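You operate a simulated robot arm through the tools that you are given. There is no shell and no other tool.

Carry out the task below with a simulated robot arm. There is one attempt and no reset: what you move stays moved.

## Task
Cure the doubles on the yellow feeder, finish the batch, switch it off.
Fine: vacuum LOW and air MED as the chart says, then one reset.
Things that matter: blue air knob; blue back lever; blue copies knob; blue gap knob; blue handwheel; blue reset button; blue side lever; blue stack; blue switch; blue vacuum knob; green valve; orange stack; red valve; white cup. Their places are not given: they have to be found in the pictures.

The check looks at the end state, three seconds after you hand in, the way a careful person would. Anything else that was tipped, shoved, dropped, spilled or broken makes it a failure.

## Robot
A 6-joint arm with a two-finger parallel gripper, fixed in place. Base frame: the origin is at the foot of the arm, x ahead of it, y to its left, z up; the work surface is at about z = 930. Lengths are in mm, angles in degrees, forces in N, time in s.
With the tool pointing down near the work surface it reaches from about 580 to 940 mm from the base axis. Its first joint turns from -149.0 to 149.0 degrees. Payload 3.43 kg.
The tool frame sits at the grasp point between the pads (the TCP): z along the fingers, y along the line on which they close. The tips reach 34 mm beyond it. Largest opening 128 mm; finger width 24, thickness 12; the body of the gripper, 48 by 130 mm, starts 96 mm behind the TCP.
Orientation is told as [roll, pitch, yaw] about the base's x, y, z axes, in that order, counted from this pose: with the fingers straight down and closing along the base's y, the tool's x points along the base's -x, its y along +y and its z along -z.

## Interface
- The arm moves only by the tool nudge_tool. Its argument "commands" is a list of rows, each an object (a shift or turn left out is 0, a gripper value left out holds the last) with "delta_pos": the shift along the tool's x, y, z in mm, a list of three; "dr": the turn, a rotation vector about the tool's x, y, z in degrees, a list of three; "claw": the opening, from 0 (shut) to 1 (fully open). In form: [{"delta_pos": [tx, ty, tz], "dr": [ax, ay, az], "claw": claw}, ...]. A call has 1 to 20 rows; each row shifts and turns the commanded pose from where the row before left it, along the tool's axes as they then stand. A row lasts 0.2 s, in which the tool goes at most 50 mm and 8.6 degrees; a call with a longer step from one row to the next is refused whole, and so is a gripper value outside its range. Where a pose cannot be reached the arm comes as near as it can. A force on the tool above 40 N (or 10 N above the force at the start of the call, whichever is more), or a blocked arm, ends the call early, and 0.2 s more pass. The fingers move at their own pace (about 108 mm/s each) and stop on an object; they squeeze with about 22 N. The grip force told is the motor's: it shows also when the fingers shut on nothing. Time passes only in rows, and 0.2 s behind the last, so rows that do not move let the fingers close. The reply holds the time, the measured pose of the TCP, the force on the tool along the base axes, the opening and the grip force, in the units named above and with some noise, with the torque about the TCP (base axes, N m) and any sound that the robot's microphone picked up.
- Cameras (640 x 400 px; columns grow to the right, rows downward): "scene" is fixed at [400.9, 499, 1690.1]; the picture's right is [-1.00, -0.02, 0.00], its down [-0.01, 0.59, -0.80] and it looks along [0.01, -0.80, -0.59] (base axes); focal length 310 px, centre (320, 200). "wrist" rides on the gripper at [76, -11, -160] in the tool frame; the picture's right is [0.15, 0.99, 0.00], its down [-0.88, 0.13, -0.46] and it looks along [-0.45, 0.07, 0.89] (tool axes); focal length 234 px, centre (320, 200).
- camera(camera): a new picture of that camera. No time passes.
- slide_trunk(by): slides the trunk up (or, below 0, down) by that many mm; the arm rides with it, the base frame stays. It gives what a move gives, with no picture.
- measure_at(camera, pixels): for up to 12 pixels [column, row] of the newest picture of that camera ("zoom" is the newest enlarged one), the place [x, y, z] in the base frame of the surface seen there, good to about 3 mm. No time passes.
- zoom(camera, box): a new picture of the part [left, top, right, bottom] of that camera's present view, enlarged. No time passes.
- hand_in(): hands the job in; it is judged then, once.

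Open the gripper and draw the arm clear of the work before you hand the job in, unless the task says otherwise.

The tools are called after "Emit:" by a JSON object that holds its "op" and its "data". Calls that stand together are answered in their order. nudge_tool: Moves the arm, as the interface text tells. Its arguments: {"type":"object","properties":{"commands":{"type":"array"}},"required":["commands"]} The other tools are called the same way: slide_trunk (by) slides the trunk up or down; camera (camera) takes a picture; measure_at (camera, pixels) gives the place of the surface under pixels of a picture; zoom (camera, box) takes an enlarged picture of a part of a camera's view; hand_in () hands the job in.

At the start:

```text
time_s: 0.0
ee_pos: [178.8, -801.5, 1266.6]
ee_rot: [0.2, -0.1, 0.0]
wrist_force: [-0.9, 0.4, -0.2]
ft_torque: [-0.01, -0.04, 0.02]
gripper_width: 128.2
gripper_force: 0.0
trunk travel left (down, up): [-675.0, 35.0]
```

scene: 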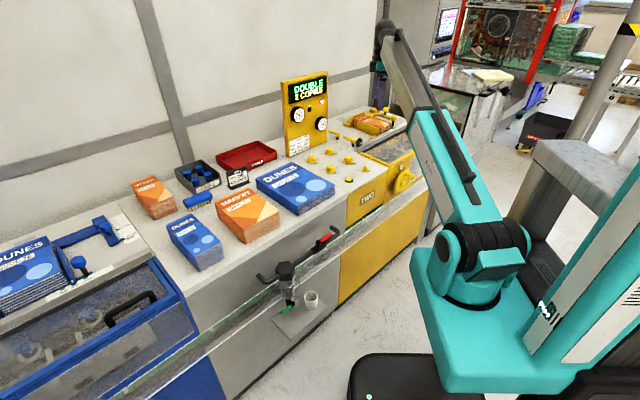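
wrist: 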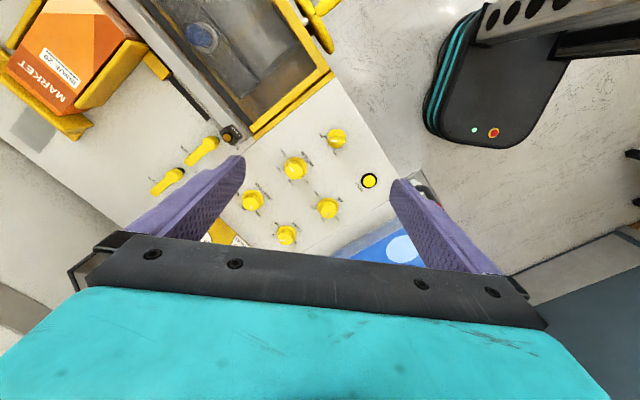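

I start by looking at the yellow feeder's display, chart and knobs, enlarging the scene around columns 270-430, rows 60-200.

Emit:
{"op": "zoom", "data": {"camera": "scene", "box": [270, 65, 350, 160]}}

Emit:
{"op": "zoom", "data": {"camera": "scene", "box": [290, 100, 440, 230]}}

Emit:
{"op": "zoom", "data": {"camera": "scene", "box": [0, 140, 250, 400]}}

Emit:
{"op": "zoom", "data": {"camera": "wrist", "box": [130, 80, 430, 270]}}

```text
4.21 times, centred on (310, 112) of scene
```

zoom: 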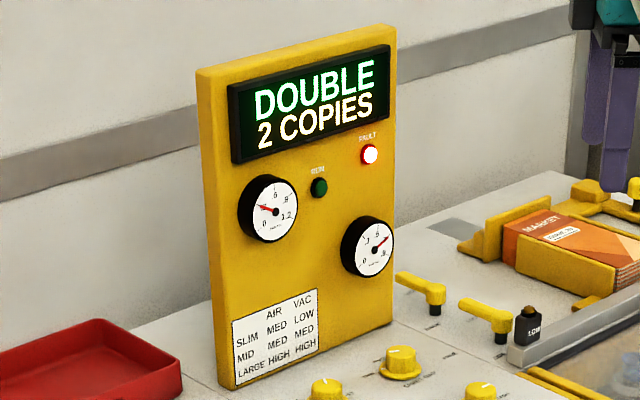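

```text
3.08 times, centred on (365, 165) of scene
```

zoom: 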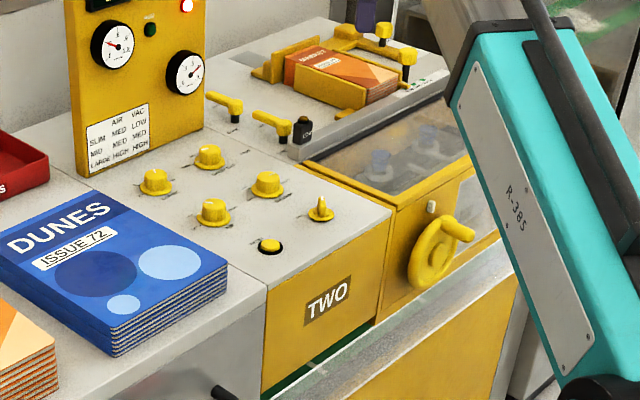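

```text
1.54 times, centred on (125, 270) of scene
```

zoom: 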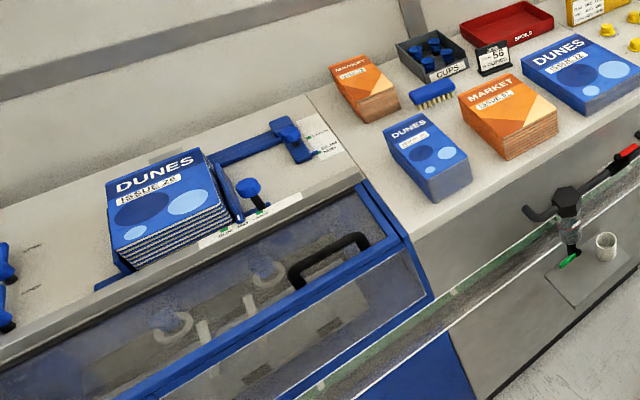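

```text
2.11 times, centred on (280, 175) of wrist
```

zoom: 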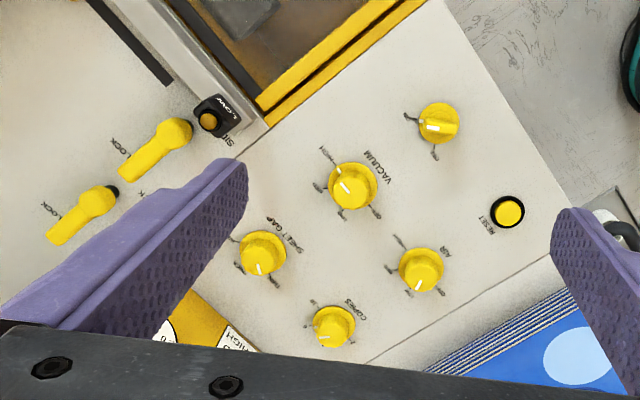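

The display reads DOUBLE / 2 COPIES with the fault lamp lit. I now measure the knobs, the reset button and the switch in the wrist picture, and take larger views of each.

Emit:
{"op": "measure_at", "data": {"camera": "wrist", "pixels": [[337, 138], [295, 168], [253, 200], [327, 208], [286, 235], [369, 181], [230, 133], [212, 145], [175, 177], [310, 120], [350, 205], [200, 40]]}}

Emit:
{"op": "zoom", "data": {"camera": "wrist", "box": [225, 110, 355, 255]}}

Emit:
{"op": "zoom", "data": {"camera": "wrist", "box": [300, 110, 400, 220]}}

Emit:
{"op": "zoom", "data": {"camera": "scene", "box": [280, 140, 370, 200]}}

Emit:
{"op": "zoom", "data": {"camera": "scene", "box": [240, 220, 350, 320]}}

```text
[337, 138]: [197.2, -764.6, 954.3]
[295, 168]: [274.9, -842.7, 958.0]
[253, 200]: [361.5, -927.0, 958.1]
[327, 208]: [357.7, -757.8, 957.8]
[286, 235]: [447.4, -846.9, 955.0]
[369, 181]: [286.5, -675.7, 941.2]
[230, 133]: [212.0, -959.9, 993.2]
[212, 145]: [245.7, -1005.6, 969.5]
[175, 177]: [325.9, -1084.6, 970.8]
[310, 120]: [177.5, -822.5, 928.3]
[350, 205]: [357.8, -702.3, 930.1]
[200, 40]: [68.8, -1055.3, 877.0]
```

```text
2.76 times, centred on (290, 182) of wrist
```

zoom: 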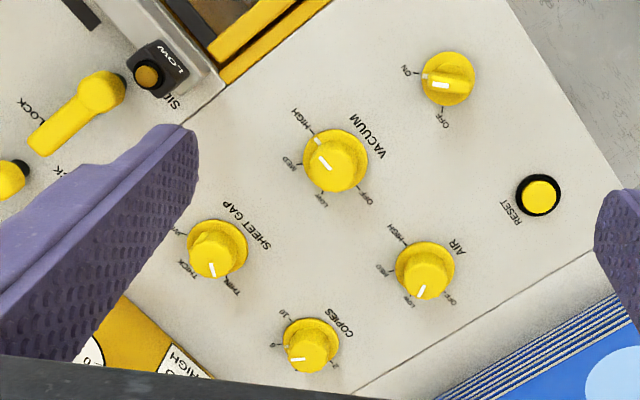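

```text
3.64 times, centred on (350, 165) of wrist
```

zoom: 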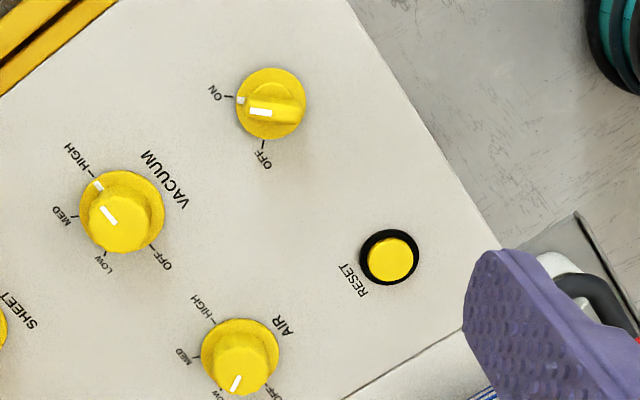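

```text
6.67 times, centred on (325, 170) of scene
```

zoom: 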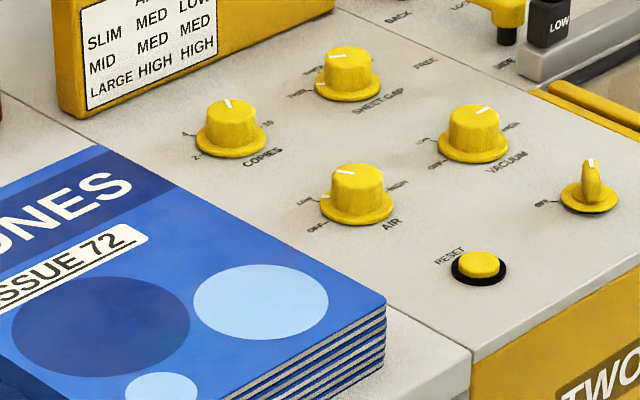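

```text
4.00 times, centred on (295, 270) of scene
```

zoom: 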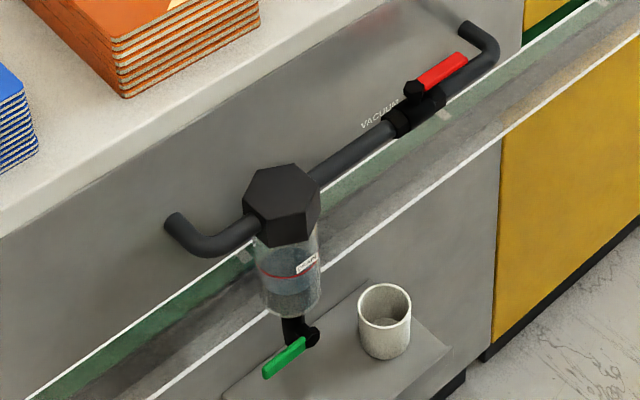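

The vacuum knob points to HIGH, the air knob to about LOW, and the switch (337,138) is ON. Before lowering the gripper I measure the nearby obstacles: the display panel, the blue stack, the chart and the yellow stack.

Emit:
{"op": "camera", "data": {"camera": "scene"}}

Emit:
{"op": "measure_at", "data": {"camera": "scene", "pixels": [[283, 82], [326, 74], [326, 140], [292, 155], [299, 178], [262, 180], [333, 188], [297, 212], [403, 180], [347, 142], [325, 235], [372, 122]]}}

Emit:
{"op": "nudge_tool", "data": {"commands": [{"delta_pos": [0, 0, 40]}, {"delta_pos": [0, 0, 40]}, {"delta_pos": [0, 0, 40]}, {"delta_pos": [0, 0, 30]}, {}]}}

```text
taken
```

scene: 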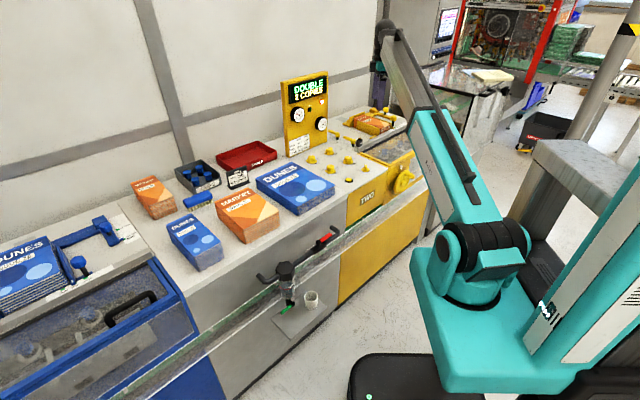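

```text
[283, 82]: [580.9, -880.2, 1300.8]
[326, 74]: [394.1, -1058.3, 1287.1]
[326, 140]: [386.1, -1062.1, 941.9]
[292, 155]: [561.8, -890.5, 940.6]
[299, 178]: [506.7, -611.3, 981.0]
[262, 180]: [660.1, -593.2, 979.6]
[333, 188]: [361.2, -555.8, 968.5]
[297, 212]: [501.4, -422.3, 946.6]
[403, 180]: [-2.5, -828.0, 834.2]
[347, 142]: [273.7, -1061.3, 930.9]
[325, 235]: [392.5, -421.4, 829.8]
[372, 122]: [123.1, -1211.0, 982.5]
```

```text
time_s: 1.2
ee_pos: [178.5, -801.0, 1116.7]
ee_rot: [0.0, 0.0, 0.0]
wrist_force: [-0.9, 0.2, -0.3]
ft_torque: [-0.02, 0.02, 0.02]
gripper_width: 128.1
gripper_force: 0.0
trunk travel left (down, up): [-675.0, 35.0]
```

The arm is at z 1117 without contact. I take a closer wrist picture to read the knob marks.

Emit:
{"op": "camera", "data": {"camera": "wrist"}}

Emit:
{"op": "zoom", "data": {"camera": "wrist", "box": [210, 80, 410, 220]}}

```text
taken
```

wrist: 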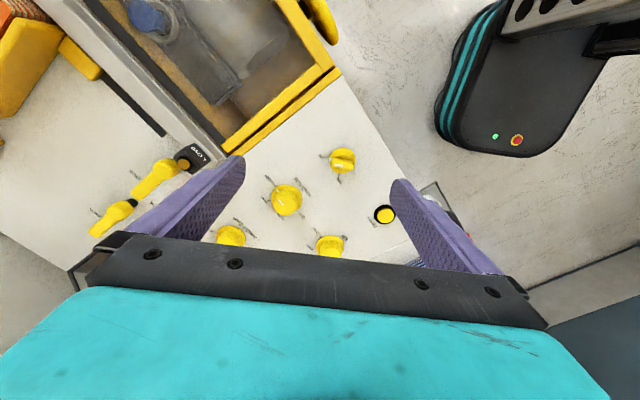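

```text
2.86 times, centred on (310, 150) of wrist
```

zoom: 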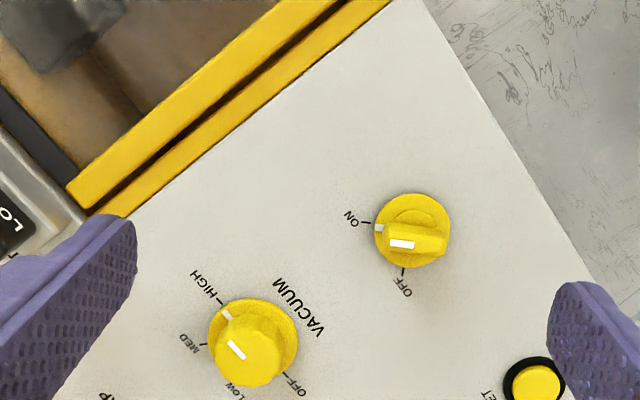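

The vacuum knob lies at (287,200) but the air knob (330,245) is half hidden by the gripper. I shift the tool 90 mm along base +x (tool -x) to bring the knobs up in the picture.

Emit:
{"op": "nudge_tool", "data": {"commands": [{"delta_pos": [-45, 0, 0]}, {"delta_pos": [-45, 0, 0]}, {}]}}

Emit:
{"op": "camera", "data": {"camera": "wrist"}}

Emit:
{"op": "zoom", "data": {"camera": "wrist", "box": [240, 60, 400, 220]}}

```text
time_s: 2.0
ee_pos: [270.4, -801.2, 1114.9]
ee_rot: [0.0, 0.0, 0.0]
wrist_force: [-0.4, 0.5, -0.4]
ft_torque: [0.04, 0.01, 0.0]
gripper_width: 127.9
gripper_force: 0.2
trunk travel left (down, up): [-675.0, 35.0]
```

```text
taken
```

wrist: 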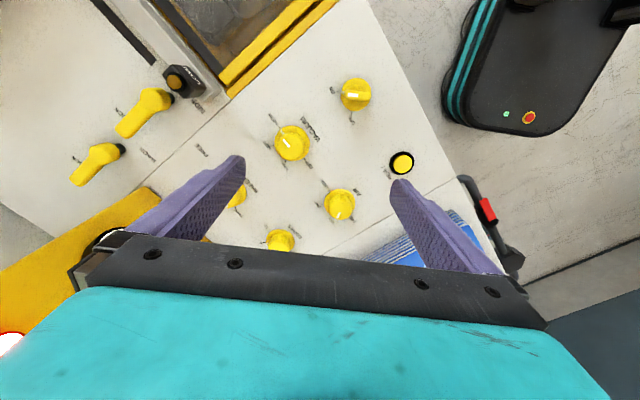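

```text
2.50 times, centred on (320, 140) of wrist
```

zoom: 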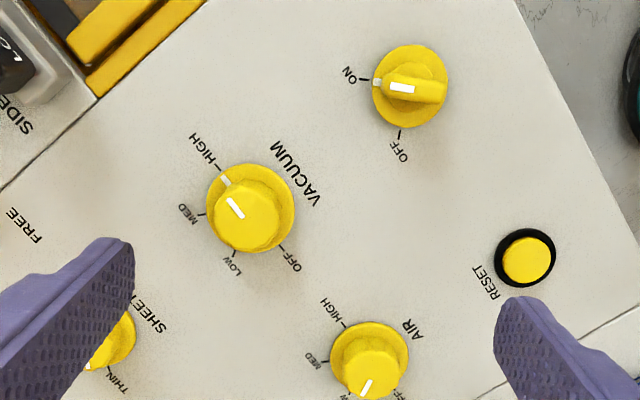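

The marks are now readable. I measure the ticks around the vacuum knob, its skirt edges and top, the air knob's ticks, and the switch ticks in the enlarged picture.

Emit:
{"op": "measure_at", "data": {"camera": "zoom", "pixels": [[218, 167], [202, 215], [234, 253], [281, 246], [226, 181], [243, 216], [229, 200], [246, 226], [208, 205], [293, 208], [250, 165], [270, 230]]}}

Emit:
{"op": "measure_at", "data": {"camera": "zoom", "pixels": [[345, 325], [327, 362], [364, 382], [369, 385], [372, 368], [363, 79], [401, 133], [377, 81], [411, 45], [412, 127], [526, 260], [440, 95]]}}

```text
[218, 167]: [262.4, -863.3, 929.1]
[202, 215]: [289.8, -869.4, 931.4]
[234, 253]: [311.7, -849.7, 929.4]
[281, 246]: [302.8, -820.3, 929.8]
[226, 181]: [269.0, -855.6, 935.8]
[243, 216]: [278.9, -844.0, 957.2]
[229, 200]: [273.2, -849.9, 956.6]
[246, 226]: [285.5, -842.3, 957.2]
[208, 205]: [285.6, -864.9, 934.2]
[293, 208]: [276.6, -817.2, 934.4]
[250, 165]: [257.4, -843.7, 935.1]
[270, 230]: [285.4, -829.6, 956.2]
```

```text
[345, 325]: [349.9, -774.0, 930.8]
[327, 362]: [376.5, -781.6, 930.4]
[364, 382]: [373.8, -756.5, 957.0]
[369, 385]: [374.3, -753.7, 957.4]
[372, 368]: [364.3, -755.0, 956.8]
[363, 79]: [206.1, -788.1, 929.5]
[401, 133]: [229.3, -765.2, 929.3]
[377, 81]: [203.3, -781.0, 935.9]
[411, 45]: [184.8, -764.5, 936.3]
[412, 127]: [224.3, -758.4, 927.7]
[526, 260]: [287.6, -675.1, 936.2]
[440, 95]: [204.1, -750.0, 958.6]
```

Vacuum knob centre comes out near (281,-841), with HIGH near -130°, MED -73°, LOW -16° and OFF +44° about base z; its pointer is at HIGH. I shift further to see the air knob fully.

Emit:
{"op": "nudge_tool", "data": {"commands": [{"delta_pos": [-45, 0, 0]}, {"delta_pos": [-45, 0, 0]}, {}]}}

Emit:
{"op": "zoom", "data": {"camera": "wrist", "box": [230, 60, 410, 220]}}

Emit:
{"op": "camera", "data": {"camera": "wrist"}}

```text
time_s: 2.8
ee_pos: [360.3, -802.0, 1115.8]
ee_rot: [0.0, 0.0, 0.0]
wrist_force: [0.1, -0.4, 0.2]
ft_torque: [0.0, 0.0, -0.01]
gripper_width: 128.1
gripper_force: 0.1
trunk travel left (down, up): [-675.0, 35.0]
```

```text
2.50 times, centred on (320, 140) of wrist
```

zoom: 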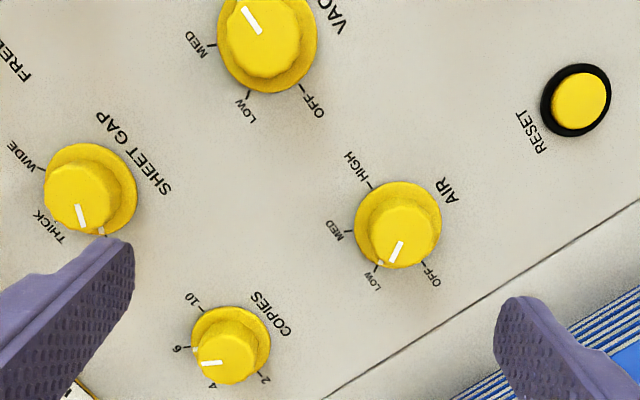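

```text
taken
```

wrist: 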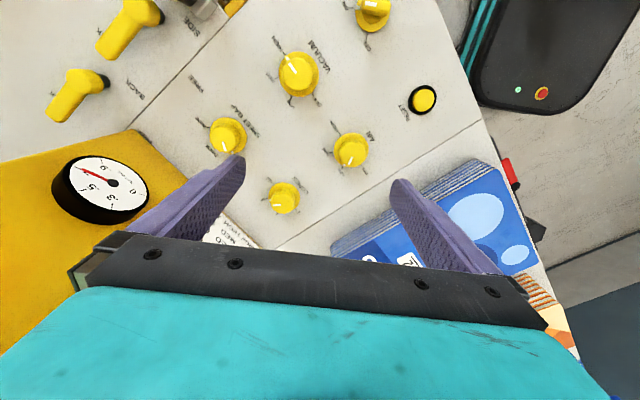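

The air pointer is at LOW, copies at 6. I measure the air knob's ticks and skirt, plus the reset button, in this enlarged picture.

Emit:
{"op": "zoom", "data": {"camera": "wrist", "box": [310, 110, 390, 190]}}

Emit:
{"op": "measure_at", "data": {"camera": "wrist", "pixels": [[423, 100], [415, 90], [430, 108]]}}

Emit:
{"op": "zoom", "data": {"camera": "wrist", "box": [180, 90, 310, 220]}}

```text
5.00 times, centred on (350, 150) of wrist
```

zoom: 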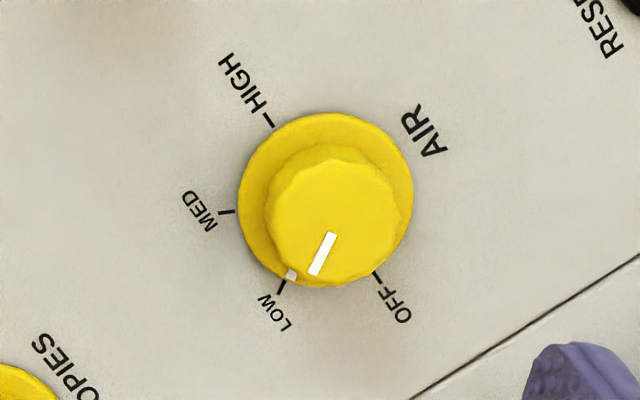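

```text
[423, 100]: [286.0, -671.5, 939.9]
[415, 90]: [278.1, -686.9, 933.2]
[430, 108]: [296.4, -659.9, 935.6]
```

```text
3.08 times, centred on (245, 155) of wrist
```

zoom: 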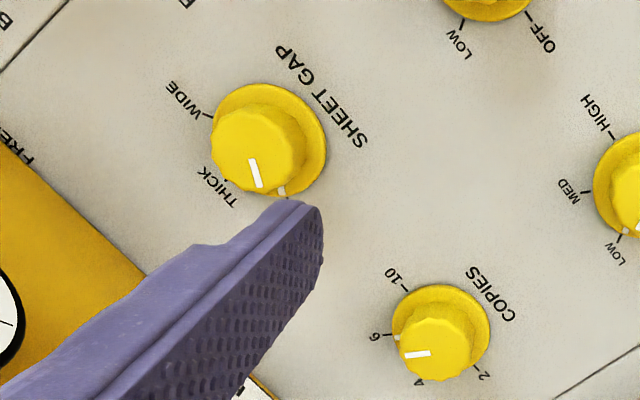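

I enlarge the air knob again to measure its ticks and skirt edges.

Emit:
{"op": "zoom", "data": {"camera": "wrist", "box": [310, 110, 390, 190]}}

Emit:
{"op": "measure_at", "data": {"camera": "zoom", "pixels": [[269, 119], [222, 212], [281, 290], [379, 278], [243, 200], [408, 200], [325, 117], [300, 165], [395, 210], [275, 215], [335, 220], [330, 280]]}}

```text
5.00 times, centred on (350, 150) of wrist
```

zoom: 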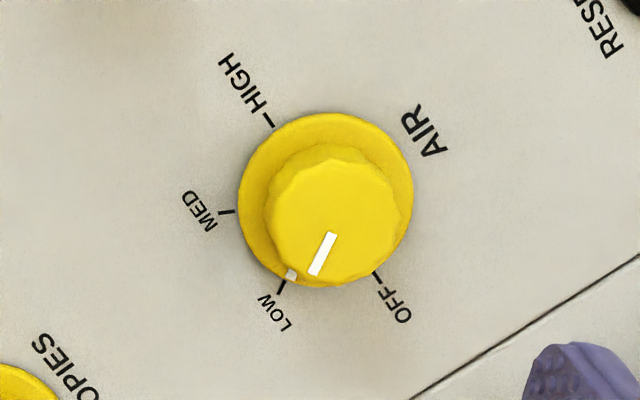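

```text
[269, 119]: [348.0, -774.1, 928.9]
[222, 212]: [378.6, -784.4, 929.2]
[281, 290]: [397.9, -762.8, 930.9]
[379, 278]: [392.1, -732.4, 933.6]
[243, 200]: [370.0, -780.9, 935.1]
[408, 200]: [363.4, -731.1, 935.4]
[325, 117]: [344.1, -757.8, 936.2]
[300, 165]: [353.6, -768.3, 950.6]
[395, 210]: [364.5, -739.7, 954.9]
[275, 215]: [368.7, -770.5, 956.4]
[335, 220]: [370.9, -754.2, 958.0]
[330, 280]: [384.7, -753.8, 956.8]
```

Air knob centre is about (369,-755), cap about 33 mm wide and its top at z 957, with 60° between ticks; LOW to MED is -60° about base z. I go above it, part-close the fingers, turn the tool -30° about its z so that I have room to turn +60°, and stop at z 1010.

Emit:
{"op": "nudge_tool", "data": {"commands": [{"delta_pos": [-8.7, 47, 0], "claw": 0.5}, {"dr": [0, 0, -7.5]}, {"dr": [0, 0, -7.5]}, {"dr": [0, 0, -7.5]}, {"dr": [0, 0, -7.5]}, {"delta_pos": [0, 0, 40]}, {"delta_pos": [0, 0, 40]}, {"delta_pos": [0, 0, 26]}, {}, {}]}}

Emit:
{"op": "camera", "data": {"camera": "wrist"}}

Emit:
{"op": "zoom", "data": {"camera": "scene", "box": [270, 80, 430, 200]}}

```text
time_s: 5.0
ee_pos: [366.8, -755.4, 1009.9]
ee_rot: [0.0, -0.1, 29.9]
wrist_force: [0.9, -0.1, -0.7]
ft_torque: [-0.05, 0.01, 0.01]
gripper_width: 63.9
gripper_force: 0.0
trunk travel left (down, up): [-675.0, 35.0]
```

```text
taken
```

wrist: 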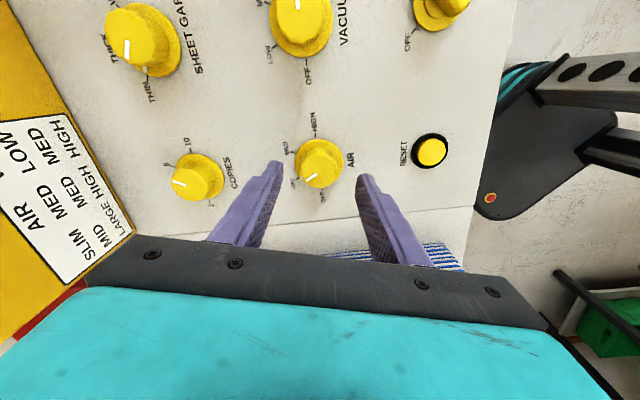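

```text
3.33 times, centred on (350, 140) of scene
```

zoom: 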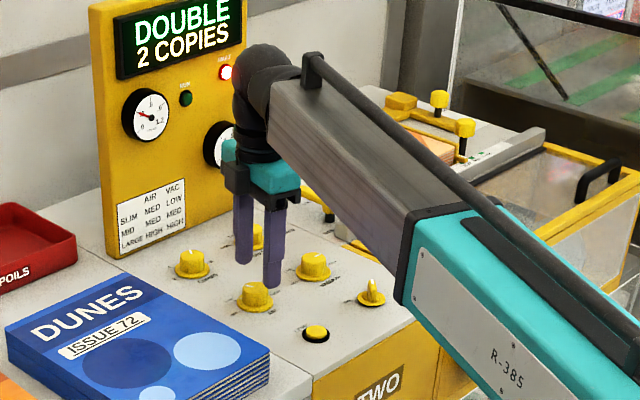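

Cap at (318,165) sits right where the tool axis meets it, so the fingers straddle the air knob. I lower 33 mm and then close on the cap, watching force.

Emit:
{"op": "nudge_tool", "data": {"commands": [{"delta_pos": [-2, 0, 18]}, {"delta_pos": [0, 0, 15]}, {}, {"claw": 0.1}, {}, {}, {}]}}

Emit:
{"op": "zoom", "data": {"camera": "wrist", "box": [240, 110, 400, 210]}}

```text
time_s: 6.6
ee_pos: [370.8, -753.7, 977.4]
ee_rot: [-0.1, 0.0, 30.0]
wrist_force: [2.6, -4.7, 2.0]
ft_torque: [0.12, 0.1, -0.03]
gripper_width: 35.7
gripper_force: 44.9
trunk travel left (down, up): [-675.0, 35.0]
```

```text
4.00 times, centred on (320, 160) of wrist
```

zoom: 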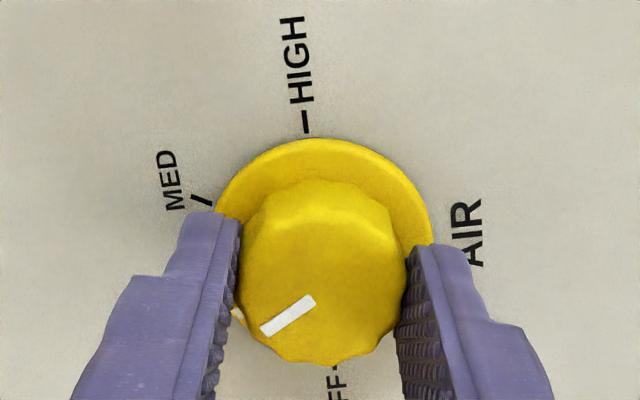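

The fingers hold the cap at 35.7 mm with only a small side force. I turn it +60° about tool z in 8 rows of 7.5°.

Emit:
{"op": "nudge_tool", "data": {"commands": [{"dr": [0, 0, 7.5]}, {"dr": [0, 0, 7.5]}, {"dr": [0, 0, 7.5]}, {"dr": [0, 0, 7.5]}, {"dr": [0, 0, 7.5]}, {"dr": [0, 0, 7.5]}, {"dr": [0, 0, 7.5]}, {"dr": [0, 0, 7.5]}, {}, {}]}}

Emit:
{"op": "zoom", "data": {"camera": "wrist", "box": [240, 110, 400, 210]}}

```text
time_s: 8.8
ee_pos: [369.5, -755.0, 977.9]
ee_rot: [0.0, -0.1, -30.1]
wrist_force: [7.8, -9.9, 7.6]
ft_torque: [-0.18, -0.84, 0.02]
gripper_width: 35.5
gripper_force: 44.9
trunk travel left (down, up): [-675.0, 35.0]
```

```text
4.00 times, centred on (320, 160) of wrist
```

zoom: 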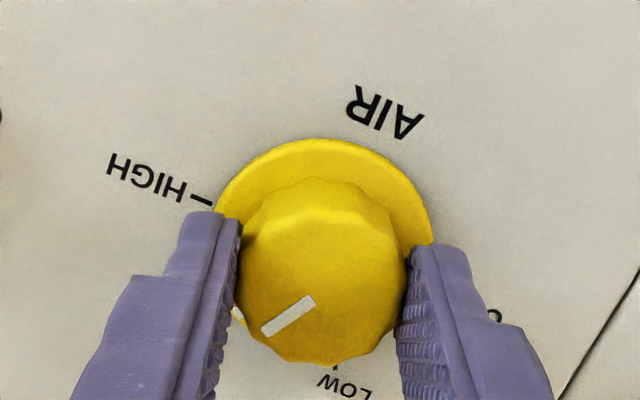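

The pointer followed the gripper. I open to 64 mm, rise, and look at where it points.

Emit:
{"op": "nudge_tool", "data": {"commands": [{"claw": 0.5}, {}, {"delta_pos": [0, 0, -20]}, {"delta_pos": [0, 0, -40]}, {"delta_pos": [0, 0, -40]}, {}]}}

Emit:
{"op": "camera", "data": {"camera": "wrist"}}

Emit:
{"op": "zoom", "data": {"camera": "wrist", "box": [270, 100, 370, 200]}}

Emit:
{"op": "zoom", "data": {"camera": "scene", "box": [270, 65, 350, 160]}}

```text
time_s: 10.2
ee_pos: [369.6, -752.6, 1078.1]
ee_rot: [0.0, 0.0, -30.0]
wrist_force: [-0.4, -0.1, -0.4]
ft_torque: [0.02, 0.0, 0.02]
gripper_width: 64.3
gripper_force: 0.0
trunk travel left (down, up): [-675.0, 35.0]
```

```text
taken
```

wrist: 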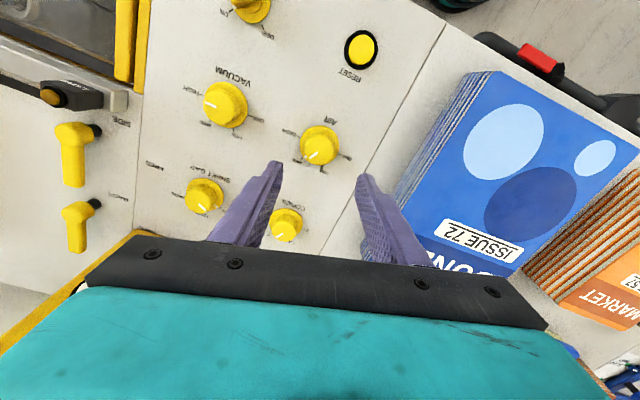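

```text
4.00 times, centred on (320, 150) of wrist
```

zoom: 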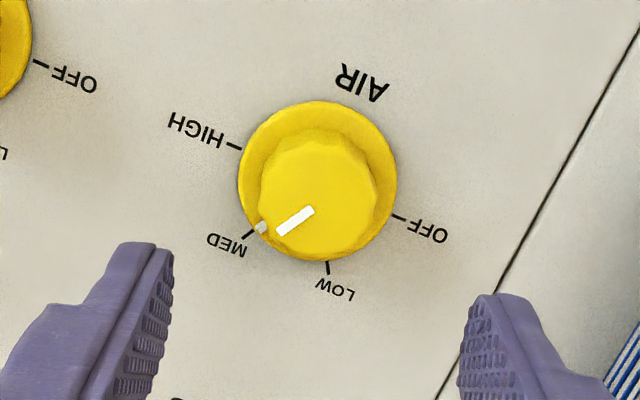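

```text
4.21 times, centred on (310, 112) of scene
```

zoom: 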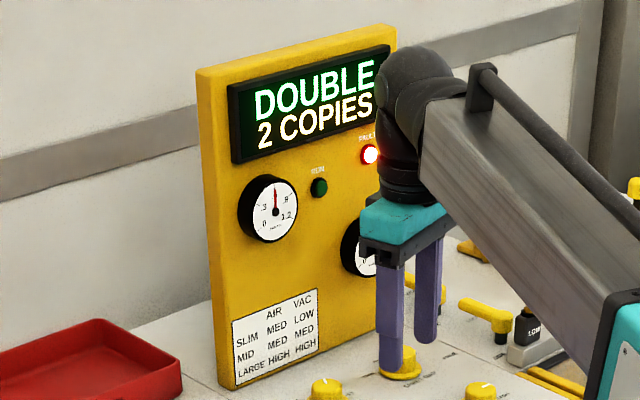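

The air pointer is now at MED and its gauge rose. Next I move over the vacuum knob at (281,-841), turn to yaw -60° so that 120° of turn is available, and stop at z 1010.

Emit:
{"op": "nudge_tool", "data": {"commands": [{"delta_pos": [10.8, -40.3, 0]}, {"delta_pos": [10.8, -40.3, 0]}, {"delta_pos": [10.8, -40.3, 0]}, {"dr": [0, 0, 7.5]}, {"dr": [0, 0, 7.5]}, {"dr": [0, 0, 7.5]}, {"dr": [0, 0, 7.5]}, {"delta_pos": [0, 0, 40]}, {"delta_pos": [0, 0, 28]}, {}, {}]}}

Emit:
{"op": "camera", "data": {"camera": "wrist"}}

Emit:
{"op": "zoom", "data": {"camera": "wrist", "box": [240, 110, 400, 210]}}

Emit:
{"op": "camera", "data": {"camera": "scene"}}

```text
time_s: 12.6
ee_pos: [280.4, -841.4, 1008.4]
ee_rot: [0.1, 0.0, -60.0]
wrist_force: [0.9, -0.5, -0.1]
ft_torque: [-0.01, 0.03, 0.02]
gripper_width: 63.8
gripper_force: 0.0
trunk travel left (down, up): [-675.0, 35.0]
```

```text
taken
```

wrist: 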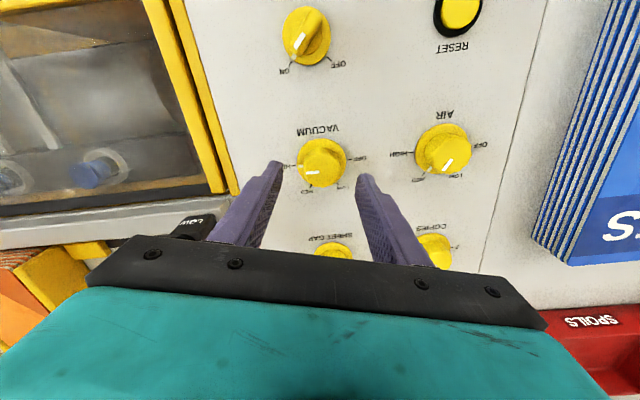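

```text
4.00 times, centred on (320, 160) of wrist
```

zoom: 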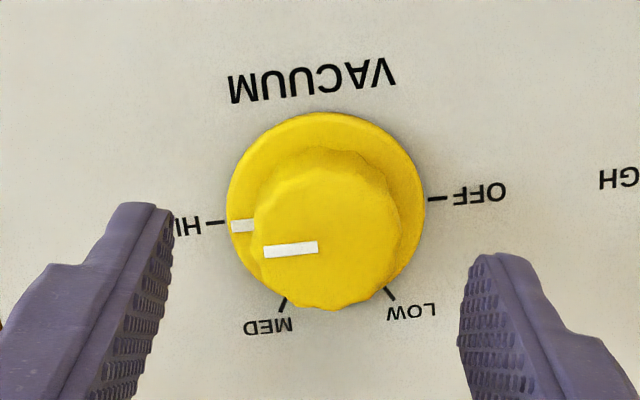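

```text
taken
```

scene: 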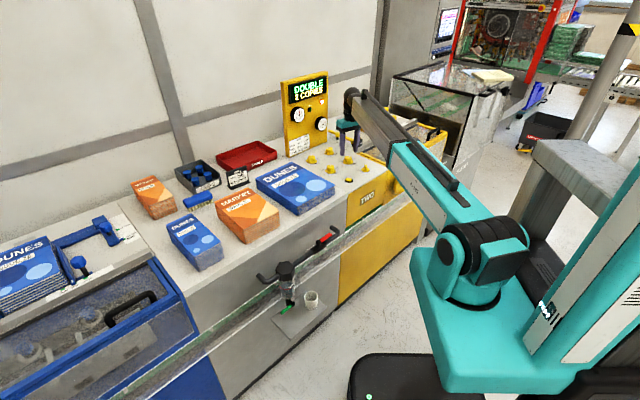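

The vacuum cap at (321,169) is centred between the fingers. I lower 32 mm and close on it.

Emit:
{"op": "nudge_tool", "data": {"commands": [{"delta_pos": [0, 0, 18]}, {"delta_pos": [0, 0, 14]}, {}, {"claw": 0.1}, {}, {}, {}]}}

```text
time_s: 14.2
ee_pos: [282.9, -840.6, 976.9]
ee_rot: [0.1, 0.0, -59.9]
wrist_force: [10.3, 8.5, -3.6]
ft_torque: [-0.06, -0.94, 0.25]
gripper_width: 35.3
gripper_force: 45.2
trunk travel left (down, up): [-675.0, 35.0]
```

The cap is gripped at 35.3 mm, with a small side force toward +x,+y showing the knob centre about 2 mm that way. I take up 2 mm along tool y and turn -120° about tool z in 16 rows.

Emit:
{"op": "nudge_tool", "data": {"commands": [{"delta_pos": [0, 2.3, 0]}, {"dr": [0, 0, -7.5]}, {"dr": [0, 0, -7.5]}, {"dr": [0, 0, -7.5]}, {"dr": [0, 0, -7.5]}, {"dr": [0, 0, -7.5]}, {"dr": [0, 0, -7.5]}, {"dr": [0, 0, -7.5]}, {"dr": [0, 0, -7.5]}, {}]}}

Emit:
{"op": "zoom", "data": {"camera": "wrist", "box": [240, 110, 400, 210]}}

```text
time_s: 16.4
ee_pos: [282.3, -841.8, 976.8]
ee_rot: [0.0, 0.0, 0.1]
wrist_force: [-0.9, 7.1, -3.5]
ft_torque: [0.11, 0.91, 0.02]
gripper_width: 35.7
gripper_force: 45.4
trunk travel left (down, up): [-675.0, 35.0]
```

```text
4.00 times, centred on (320, 160) of wrist
```

zoom: 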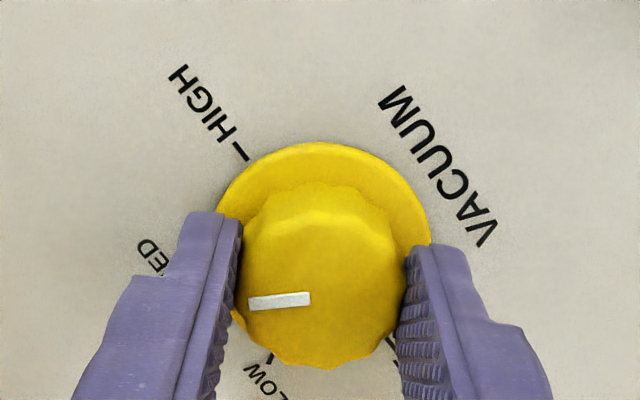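

Halfway: the pointer has turned with the gripper to MED at yaw 0. I turn the remaining -60°.

Emit:
{"op": "nudge_tool", "data": {"commands": [{"dr": [0, 0, -7.5]}, {"dr": [0, 0, -7.5]}, {"dr": [0, 0, -7.5]}, {"dr": [0, 0, -7.5]}, {"dr": [0, 0, -7.5]}, {"dr": [0, 0, -7.5]}, {"dr": [0, 0, -7.5]}, {"dr": [0, 0, -7.5]}, {}, {}]}}

Emit:
{"op": "zoom", "data": {"camera": "wrist", "box": [240, 110, 400, 210]}}

```text
time_s: 18.6
ee_pos: [281.8, -842.2, 976.2]
ee_rot: [-0.1, 0.0, 60.0]
wrist_force: [-1.3, 0.0, -5.3]
ft_torque: [0.26, -0.27, 0.02]
gripper_width: 35.6
gripper_force: 44.6
trunk travel left (down, up): [-675.0, 35.0]
```

```text
4.00 times, centred on (320, 160) of wrist
```

zoom: 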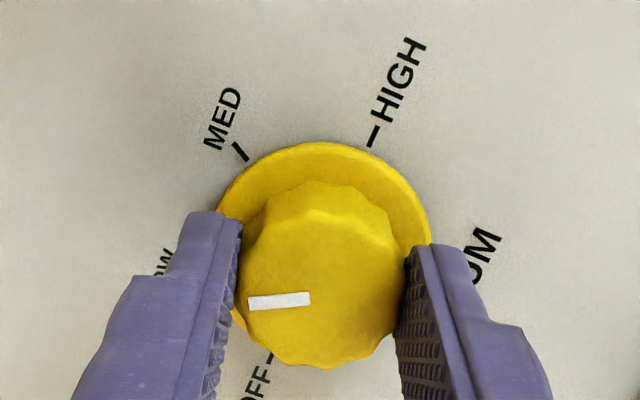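

The full turn is done, with the pointer now toward the LOW label at (165,260) of the enlarged picture. I open, rise and check both knobs and the gauges.

Emit:
{"op": "nudge_tool", "data": {"commands": [{"claw": 0.5}, {}, {"delta_pos": [0, 0, -20]}, {"delta_pos": [0, 0, -40]}, {"delta_pos": [0, 0, -40]}, {}]}}

Emit:
{"op": "camera", "data": {"camera": "wrist"}}

Emit:
{"op": "zoom", "data": {"camera": "wrist", "box": [270, 100, 370, 200]}}

Emit:
{"op": "zoom", "data": {"camera": "scene", "box": [270, 65, 350, 160]}}

```text
time_s: 20.0
ee_pos: [281.9, -840.4, 1078.4]
ee_rot: [0.1, 0.1, 60.1]
wrist_force: [-0.2, -0.1, -0.3]
ft_torque: [-0.02, 0.01, -0.04]
gripper_width: 64.0
gripper_force: 0.1
trunk travel left (down, up): [-675.0, 35.0]
```

```text
taken
```

wrist: 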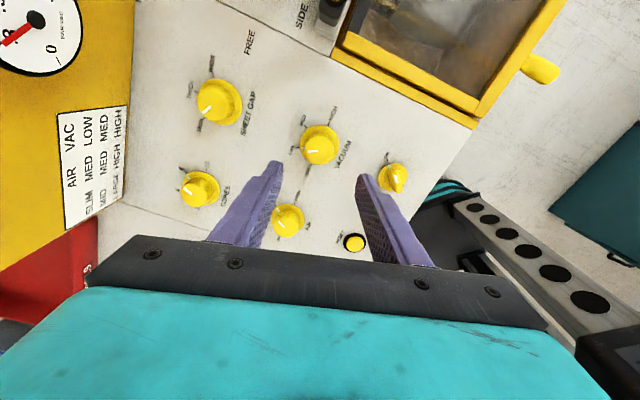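

```text
4.00 times, centred on (320, 150) of wrist
```

zoom: 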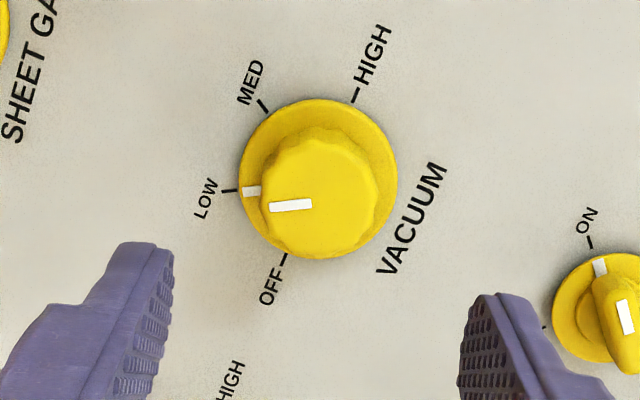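

```text
4.21 times, centred on (310, 112) of scene
```

zoom: 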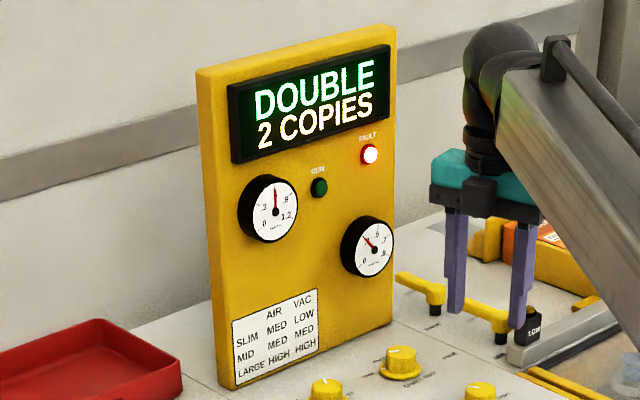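

Vacuum is at LOW and its gauge dropped. Before pressing reset I check the sheet gap, the lock levers and the pile for anything else amiss.

Emit:
{"op": "zoom", "data": {"camera": "wrist", "box": [160, 40, 280, 220]}}

Emit:
{"op": "zoom", "data": {"camera": "wrist", "box": [230, 0, 430, 130]}}

Emit:
{"op": "zoom", "data": {"camera": "scene", "box": [330, 95, 450, 205]}}

```text
2.22 times, centred on (220, 130) of wrist
```

zoom: 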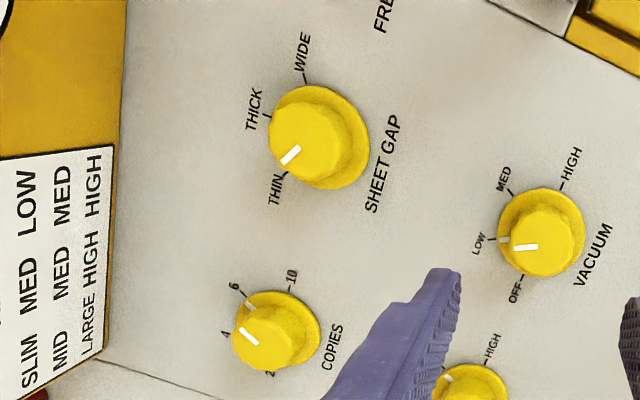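

```text
3.08 times, centred on (330, 65) of wrist
```

zoom: 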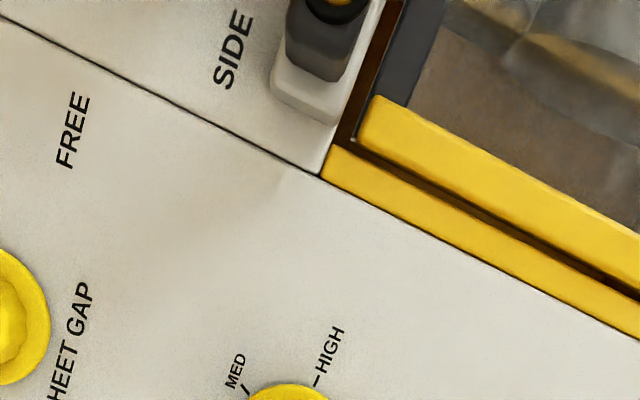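

```text
3.64 times, centred on (390, 150) of scene
```

zoom: 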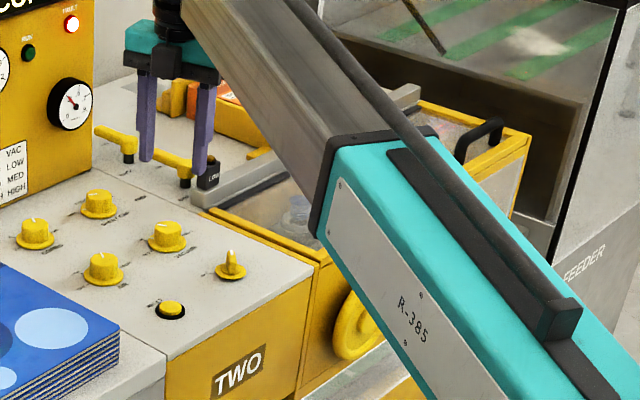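

Sheet gap is at THIN and copies at 6, so nothing else looks off. I go over the reset button near (287,-674), turn back to yaw 0 and shut the fingers for pressing.

Emit:
{"op": "nudge_tool", "data": {"commands": [{"delta_pos": [-36.7, 19.7, 0], "claw": 0}, {"delta_pos": [-36.7, 19.7, 0]}, {"delta_pos": [-36.7, 19.7, 0]}, {"delta_pos": [-36.7, 19.7, 0]}, {"dr": [0, 0, 7.5]}, {"dr": [0, 0, 7.5]}, {"dr": [0, 0, 7.5]}, {"dr": [0, 0, 7.5]}, {"dr": [0, 0, 7.5]}, {"dr": [0, 0, 7.5]}, {"dr": [0, 0, 7.5]}, {"dr": [0, 0, 7.5]}, {"delta_pos": [0, 0, 40]}, {"delta_pos": [0, 0, 28]}, {}]}}

Emit:
{"op": "camera", "data": {"camera": "wrist"}}

Emit:
{"op": "zoom", "data": {"camera": "wrist", "box": [260, 100, 380, 220]}}

Emit:
{"op": "measure_at", "data": {"camera": "wrist", "pixels": [[318, 160], [318, 150], [330, 160], [306, 160]]}}

```text
time_s: 23.2
ee_pos: [288.8, -674.0, 1010.6]
ee_rot: [0.0, 0.0, 0.0]
wrist_force: [-0.2, 0.9, -0.8]
ft_torque: [0.01, -0.02, 0.02]
gripper_width: 0.0
gripper_force: 22.0
trunk travel left (down, up): [-675.0, 35.0]
```

```text
taken
```

wrist: 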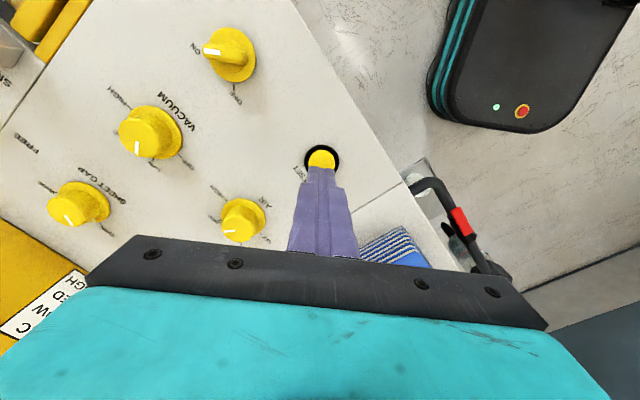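

```text
3.33 times, centred on (320, 160) of wrist
```

zoom: 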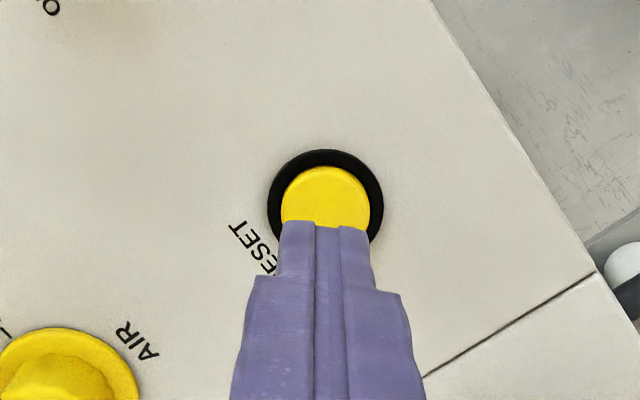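

```text
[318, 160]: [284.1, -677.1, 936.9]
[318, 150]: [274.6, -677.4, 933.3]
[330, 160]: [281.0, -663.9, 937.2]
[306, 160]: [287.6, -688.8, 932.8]
```

The shut fingertips are over the button (cap centre about (321,161)). I lower 30 mm to just above it, shifting 1.5 mm in y.

Emit:
{"op": "nudge_tool", "data": {"commands": [{"delta_pos": [0, 1.5, 15]}, {"delta_pos": [0, 0, 15]}, {}]}}

Emit:
{"op": "zoom", "data": {"camera": "wrist", "box": [260, 100, 380, 220]}}

Emit:
{"op": "zoom", "data": {"camera": "scene", "box": [310, 130, 390, 200]}}

```text
time_s: 24.0
ee_pos: [287.0, -673.1, 979.4]
ee_rot: [-0.1, 0.0, 0.0]
wrist_force: [-0.7, -0.7, 0.0]
ft_torque: [0.02, 0.01, -0.01]
gripper_width: 0.0
gripper_force: 21.9
trunk travel left (down, up): [-675.0, 35.0]
```

```text
3.33 times, centred on (320, 160) of wrist
```

zoom: 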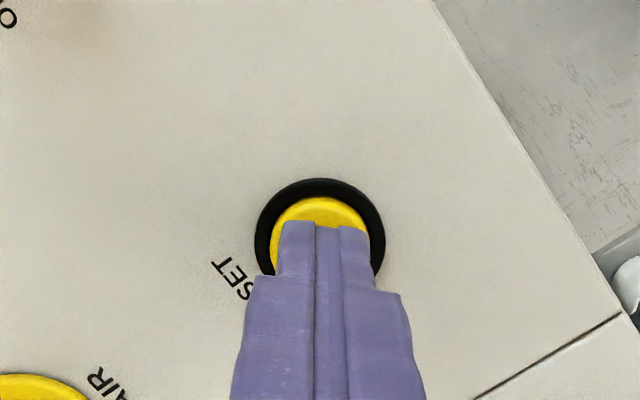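

```text
5.71 times, centred on (350, 165) of scene
```

zoom: 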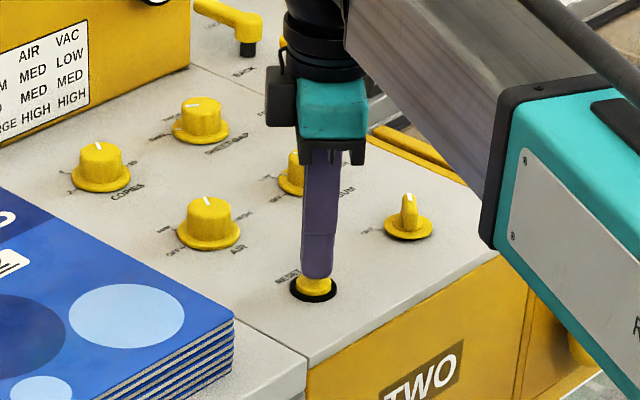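

The tips are just above the button, well within its cap. I press down in 2 mm steps, watching force and sound.

Emit:
{"op": "nudge_tool", "data": {"commands": [{"delta_pos": [0, 0, 2]}, {"delta_pos": [0, 0, 2]}, {"delta_pos": [0, 0, 2]}, {}]}}

Emit:
{"op": "zoom", "data": {"camera": "scene", "box": [270, 65, 350, 160]}}

```text
time_s: 25.0
ee_pos: [287.4, -673.1, 972.5]
ee_rot: [0.0, -0.1, 0.0]
wrist_force: [0.1, 0.6, 0.0]
ft_torque: [-0.01, 0.0, 0.0]
gripper_width: 0.0
gripper_force: 22.6
trunk travel left (down, up): [-675.0, 35.0]
```

```text
4.21 times, centred on (310, 112) of scene
```

zoom: 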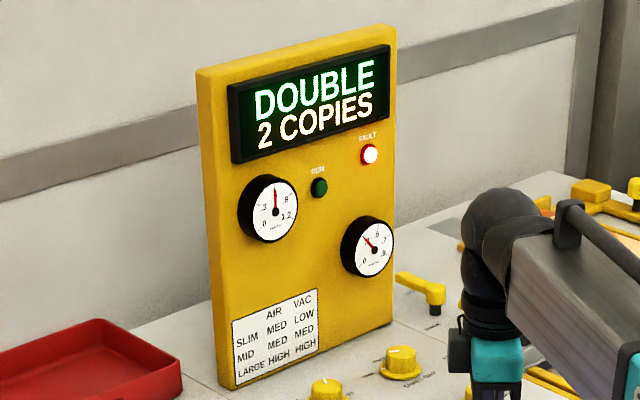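

No contact yet at tip z about 938.5 (force 0). I continue down in 1 mm steps.

Emit:
{"op": "nudge_tool", "data": {"commands": [{"delta_pos": [0, 0, 1]}, {"delta_pos": [0, 0, 1]}, {"delta_pos": [0, 0, 1]}, {}]}}

Emit:
{"op": "zoom", "data": {"camera": "scene", "box": [270, 65, 350, 160]}}

```text
time_s: 26.0
ee_pos: [287.2, -673.8, 970.1]
ee_rot: [0.0, 0.0, 0.0]
wrist_force: [-0.3, -2.1, 3.8]
ft_torque: [-0.13, 0.03, -0.01]
gripper_width: 0.0
gripper_force: 22.0
trunk travel left (down, up): [-675.0, 35.0]
heard: click
```

```text
4.21 times, centred on (310, 112) of scene
```

zoom: 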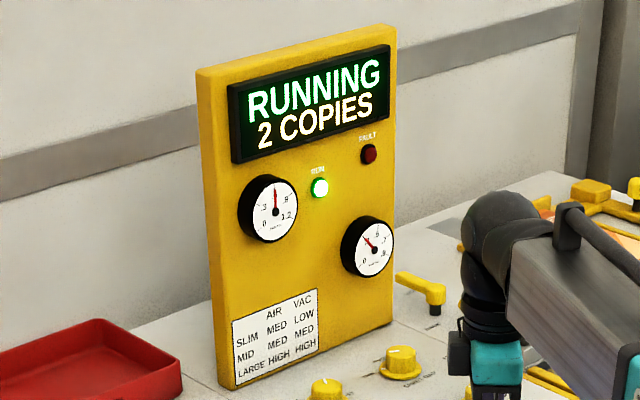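

A click, and the display now says RUNNING with the run lamp lit and the fault lamp out. I lift straight off the button and wait for the batch to run.

Emit:
{"op": "nudge_tool", "data": {"commands": [{"delta_pos": [0, 0, -10]}, {"delta_pos": [0, 0, -30]}, {"delta_pos": [0, 0, -40]}, {"delta_pos": [0, 0, -20]}, {}, {}, {}, {}, {}, {}]}}

Emit:
{"op": "zoom", "data": {"camera": "scene", "box": [270, 65, 350, 160]}}

Emit:
{"op": "camera", "data": {"camera": "scene"}}

```text
time_s: 28.2
ee_pos: [288.1, -673.1, 1069.3]
ee_rot: [-0.1, -0.1, 0.0]
wrist_force: [0.2, 0.6, -0.3]
ft_torque: [-0.01, 0.05, 0.01]
gripper_width: 0.0
gripper_force: 21.5
trunk travel left (down, up): [-675.0, 35.0]
```

```text
4.21 times, centred on (310, 112) of scene
```

zoom: 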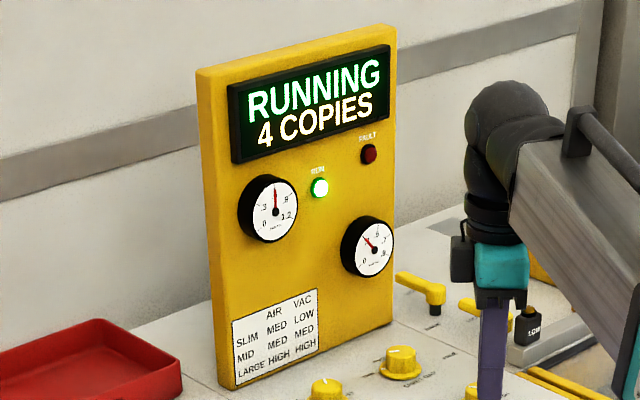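

```text
taken
```

scene: 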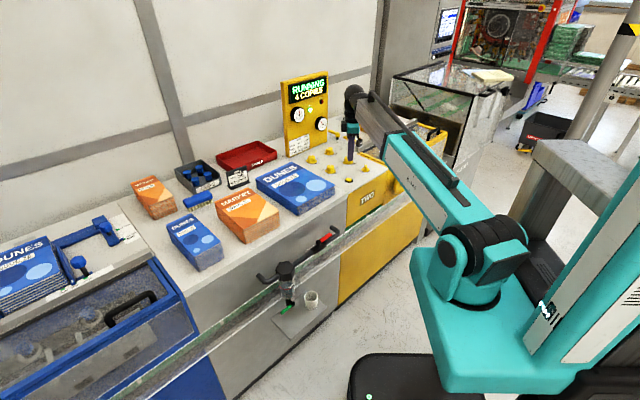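

The counter is at 4 and running without fault. While it finishes I move over toward the switch at about (204,-762), staying high.

Emit:
{"op": "nudge_tool", "data": {"commands": [{"delta_pos": [27.8, -29.7, 0]}, {"delta_pos": [27.8, -29.7, 0], "claw": 0.4}, {"delta_pos": [27.8, -29.7, 0]}, {}, {}, {}, {}, {}, {}, {}]}}

Emit:
{"op": "zoom", "data": {"camera": "scene", "box": [270, 65, 350, 160]}}

Emit:
{"op": "camera", "data": {"camera": "wrist"}}

Emit:
{"op": "zoom", "data": {"camera": "wrist", "box": [270, 100, 370, 200]}}

```text
time_s: 30.4
ee_pos: [206.5, -761.4, 1069.2]
ee_rot: [0.0, 0.0, 0.0]
wrist_force: [-0.7, 0.6, -0.5]
ft_torque: [-0.02, -0.03, -0.03]
gripper_width: 51.2
gripper_force: 0.1
trunk travel left (down, up): [-675.0, 35.0]
```

```text
4.21 times, centred on (310, 112) of scene
```

zoom: 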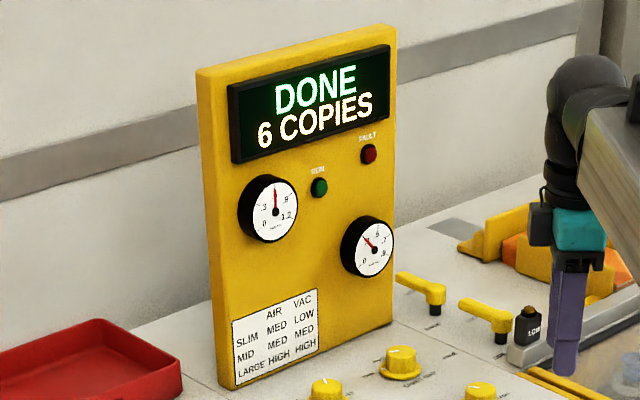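

```text
taken
```

wrist: 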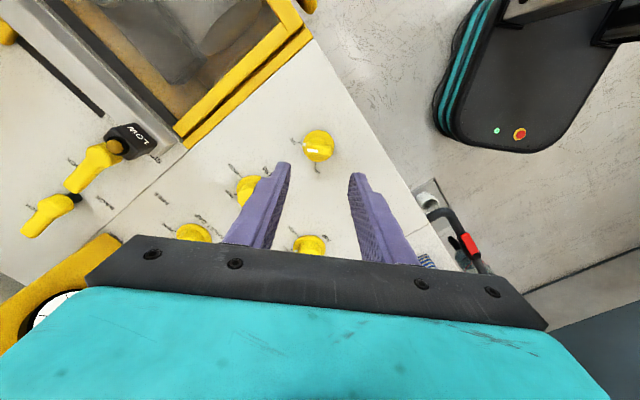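

```text
4.00 times, centred on (320, 150) of wrist
```

zoom: 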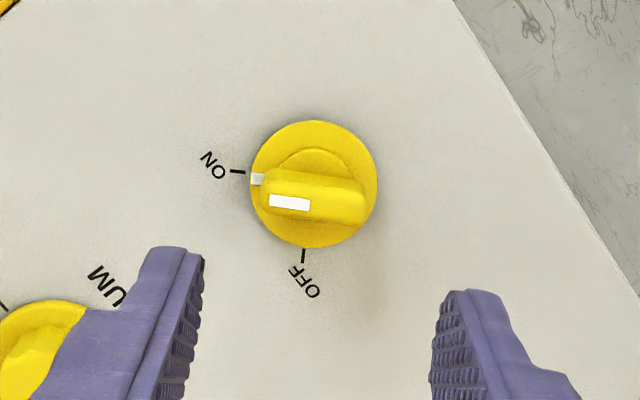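

The display says DONE 6 COPIES. Now the switch: I measure its ticks, skirt and bar in the enlarged picture.

Emit:
{"op": "measure_at", "data": {"camera": "zoom", "pixels": [[238, 171], [303, 256], [256, 179], [314, 124], [375, 180], [312, 243], [268, 200], [310, 205], [362, 210], [315, 180], [315, 215], [290, 185]]}}

```text
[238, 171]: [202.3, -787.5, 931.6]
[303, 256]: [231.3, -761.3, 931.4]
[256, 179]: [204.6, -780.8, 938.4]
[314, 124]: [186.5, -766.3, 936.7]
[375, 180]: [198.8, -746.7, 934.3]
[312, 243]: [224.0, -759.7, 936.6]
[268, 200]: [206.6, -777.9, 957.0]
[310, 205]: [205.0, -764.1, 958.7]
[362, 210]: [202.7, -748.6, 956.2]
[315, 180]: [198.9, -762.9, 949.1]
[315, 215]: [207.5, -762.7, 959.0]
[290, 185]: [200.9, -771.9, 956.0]
```

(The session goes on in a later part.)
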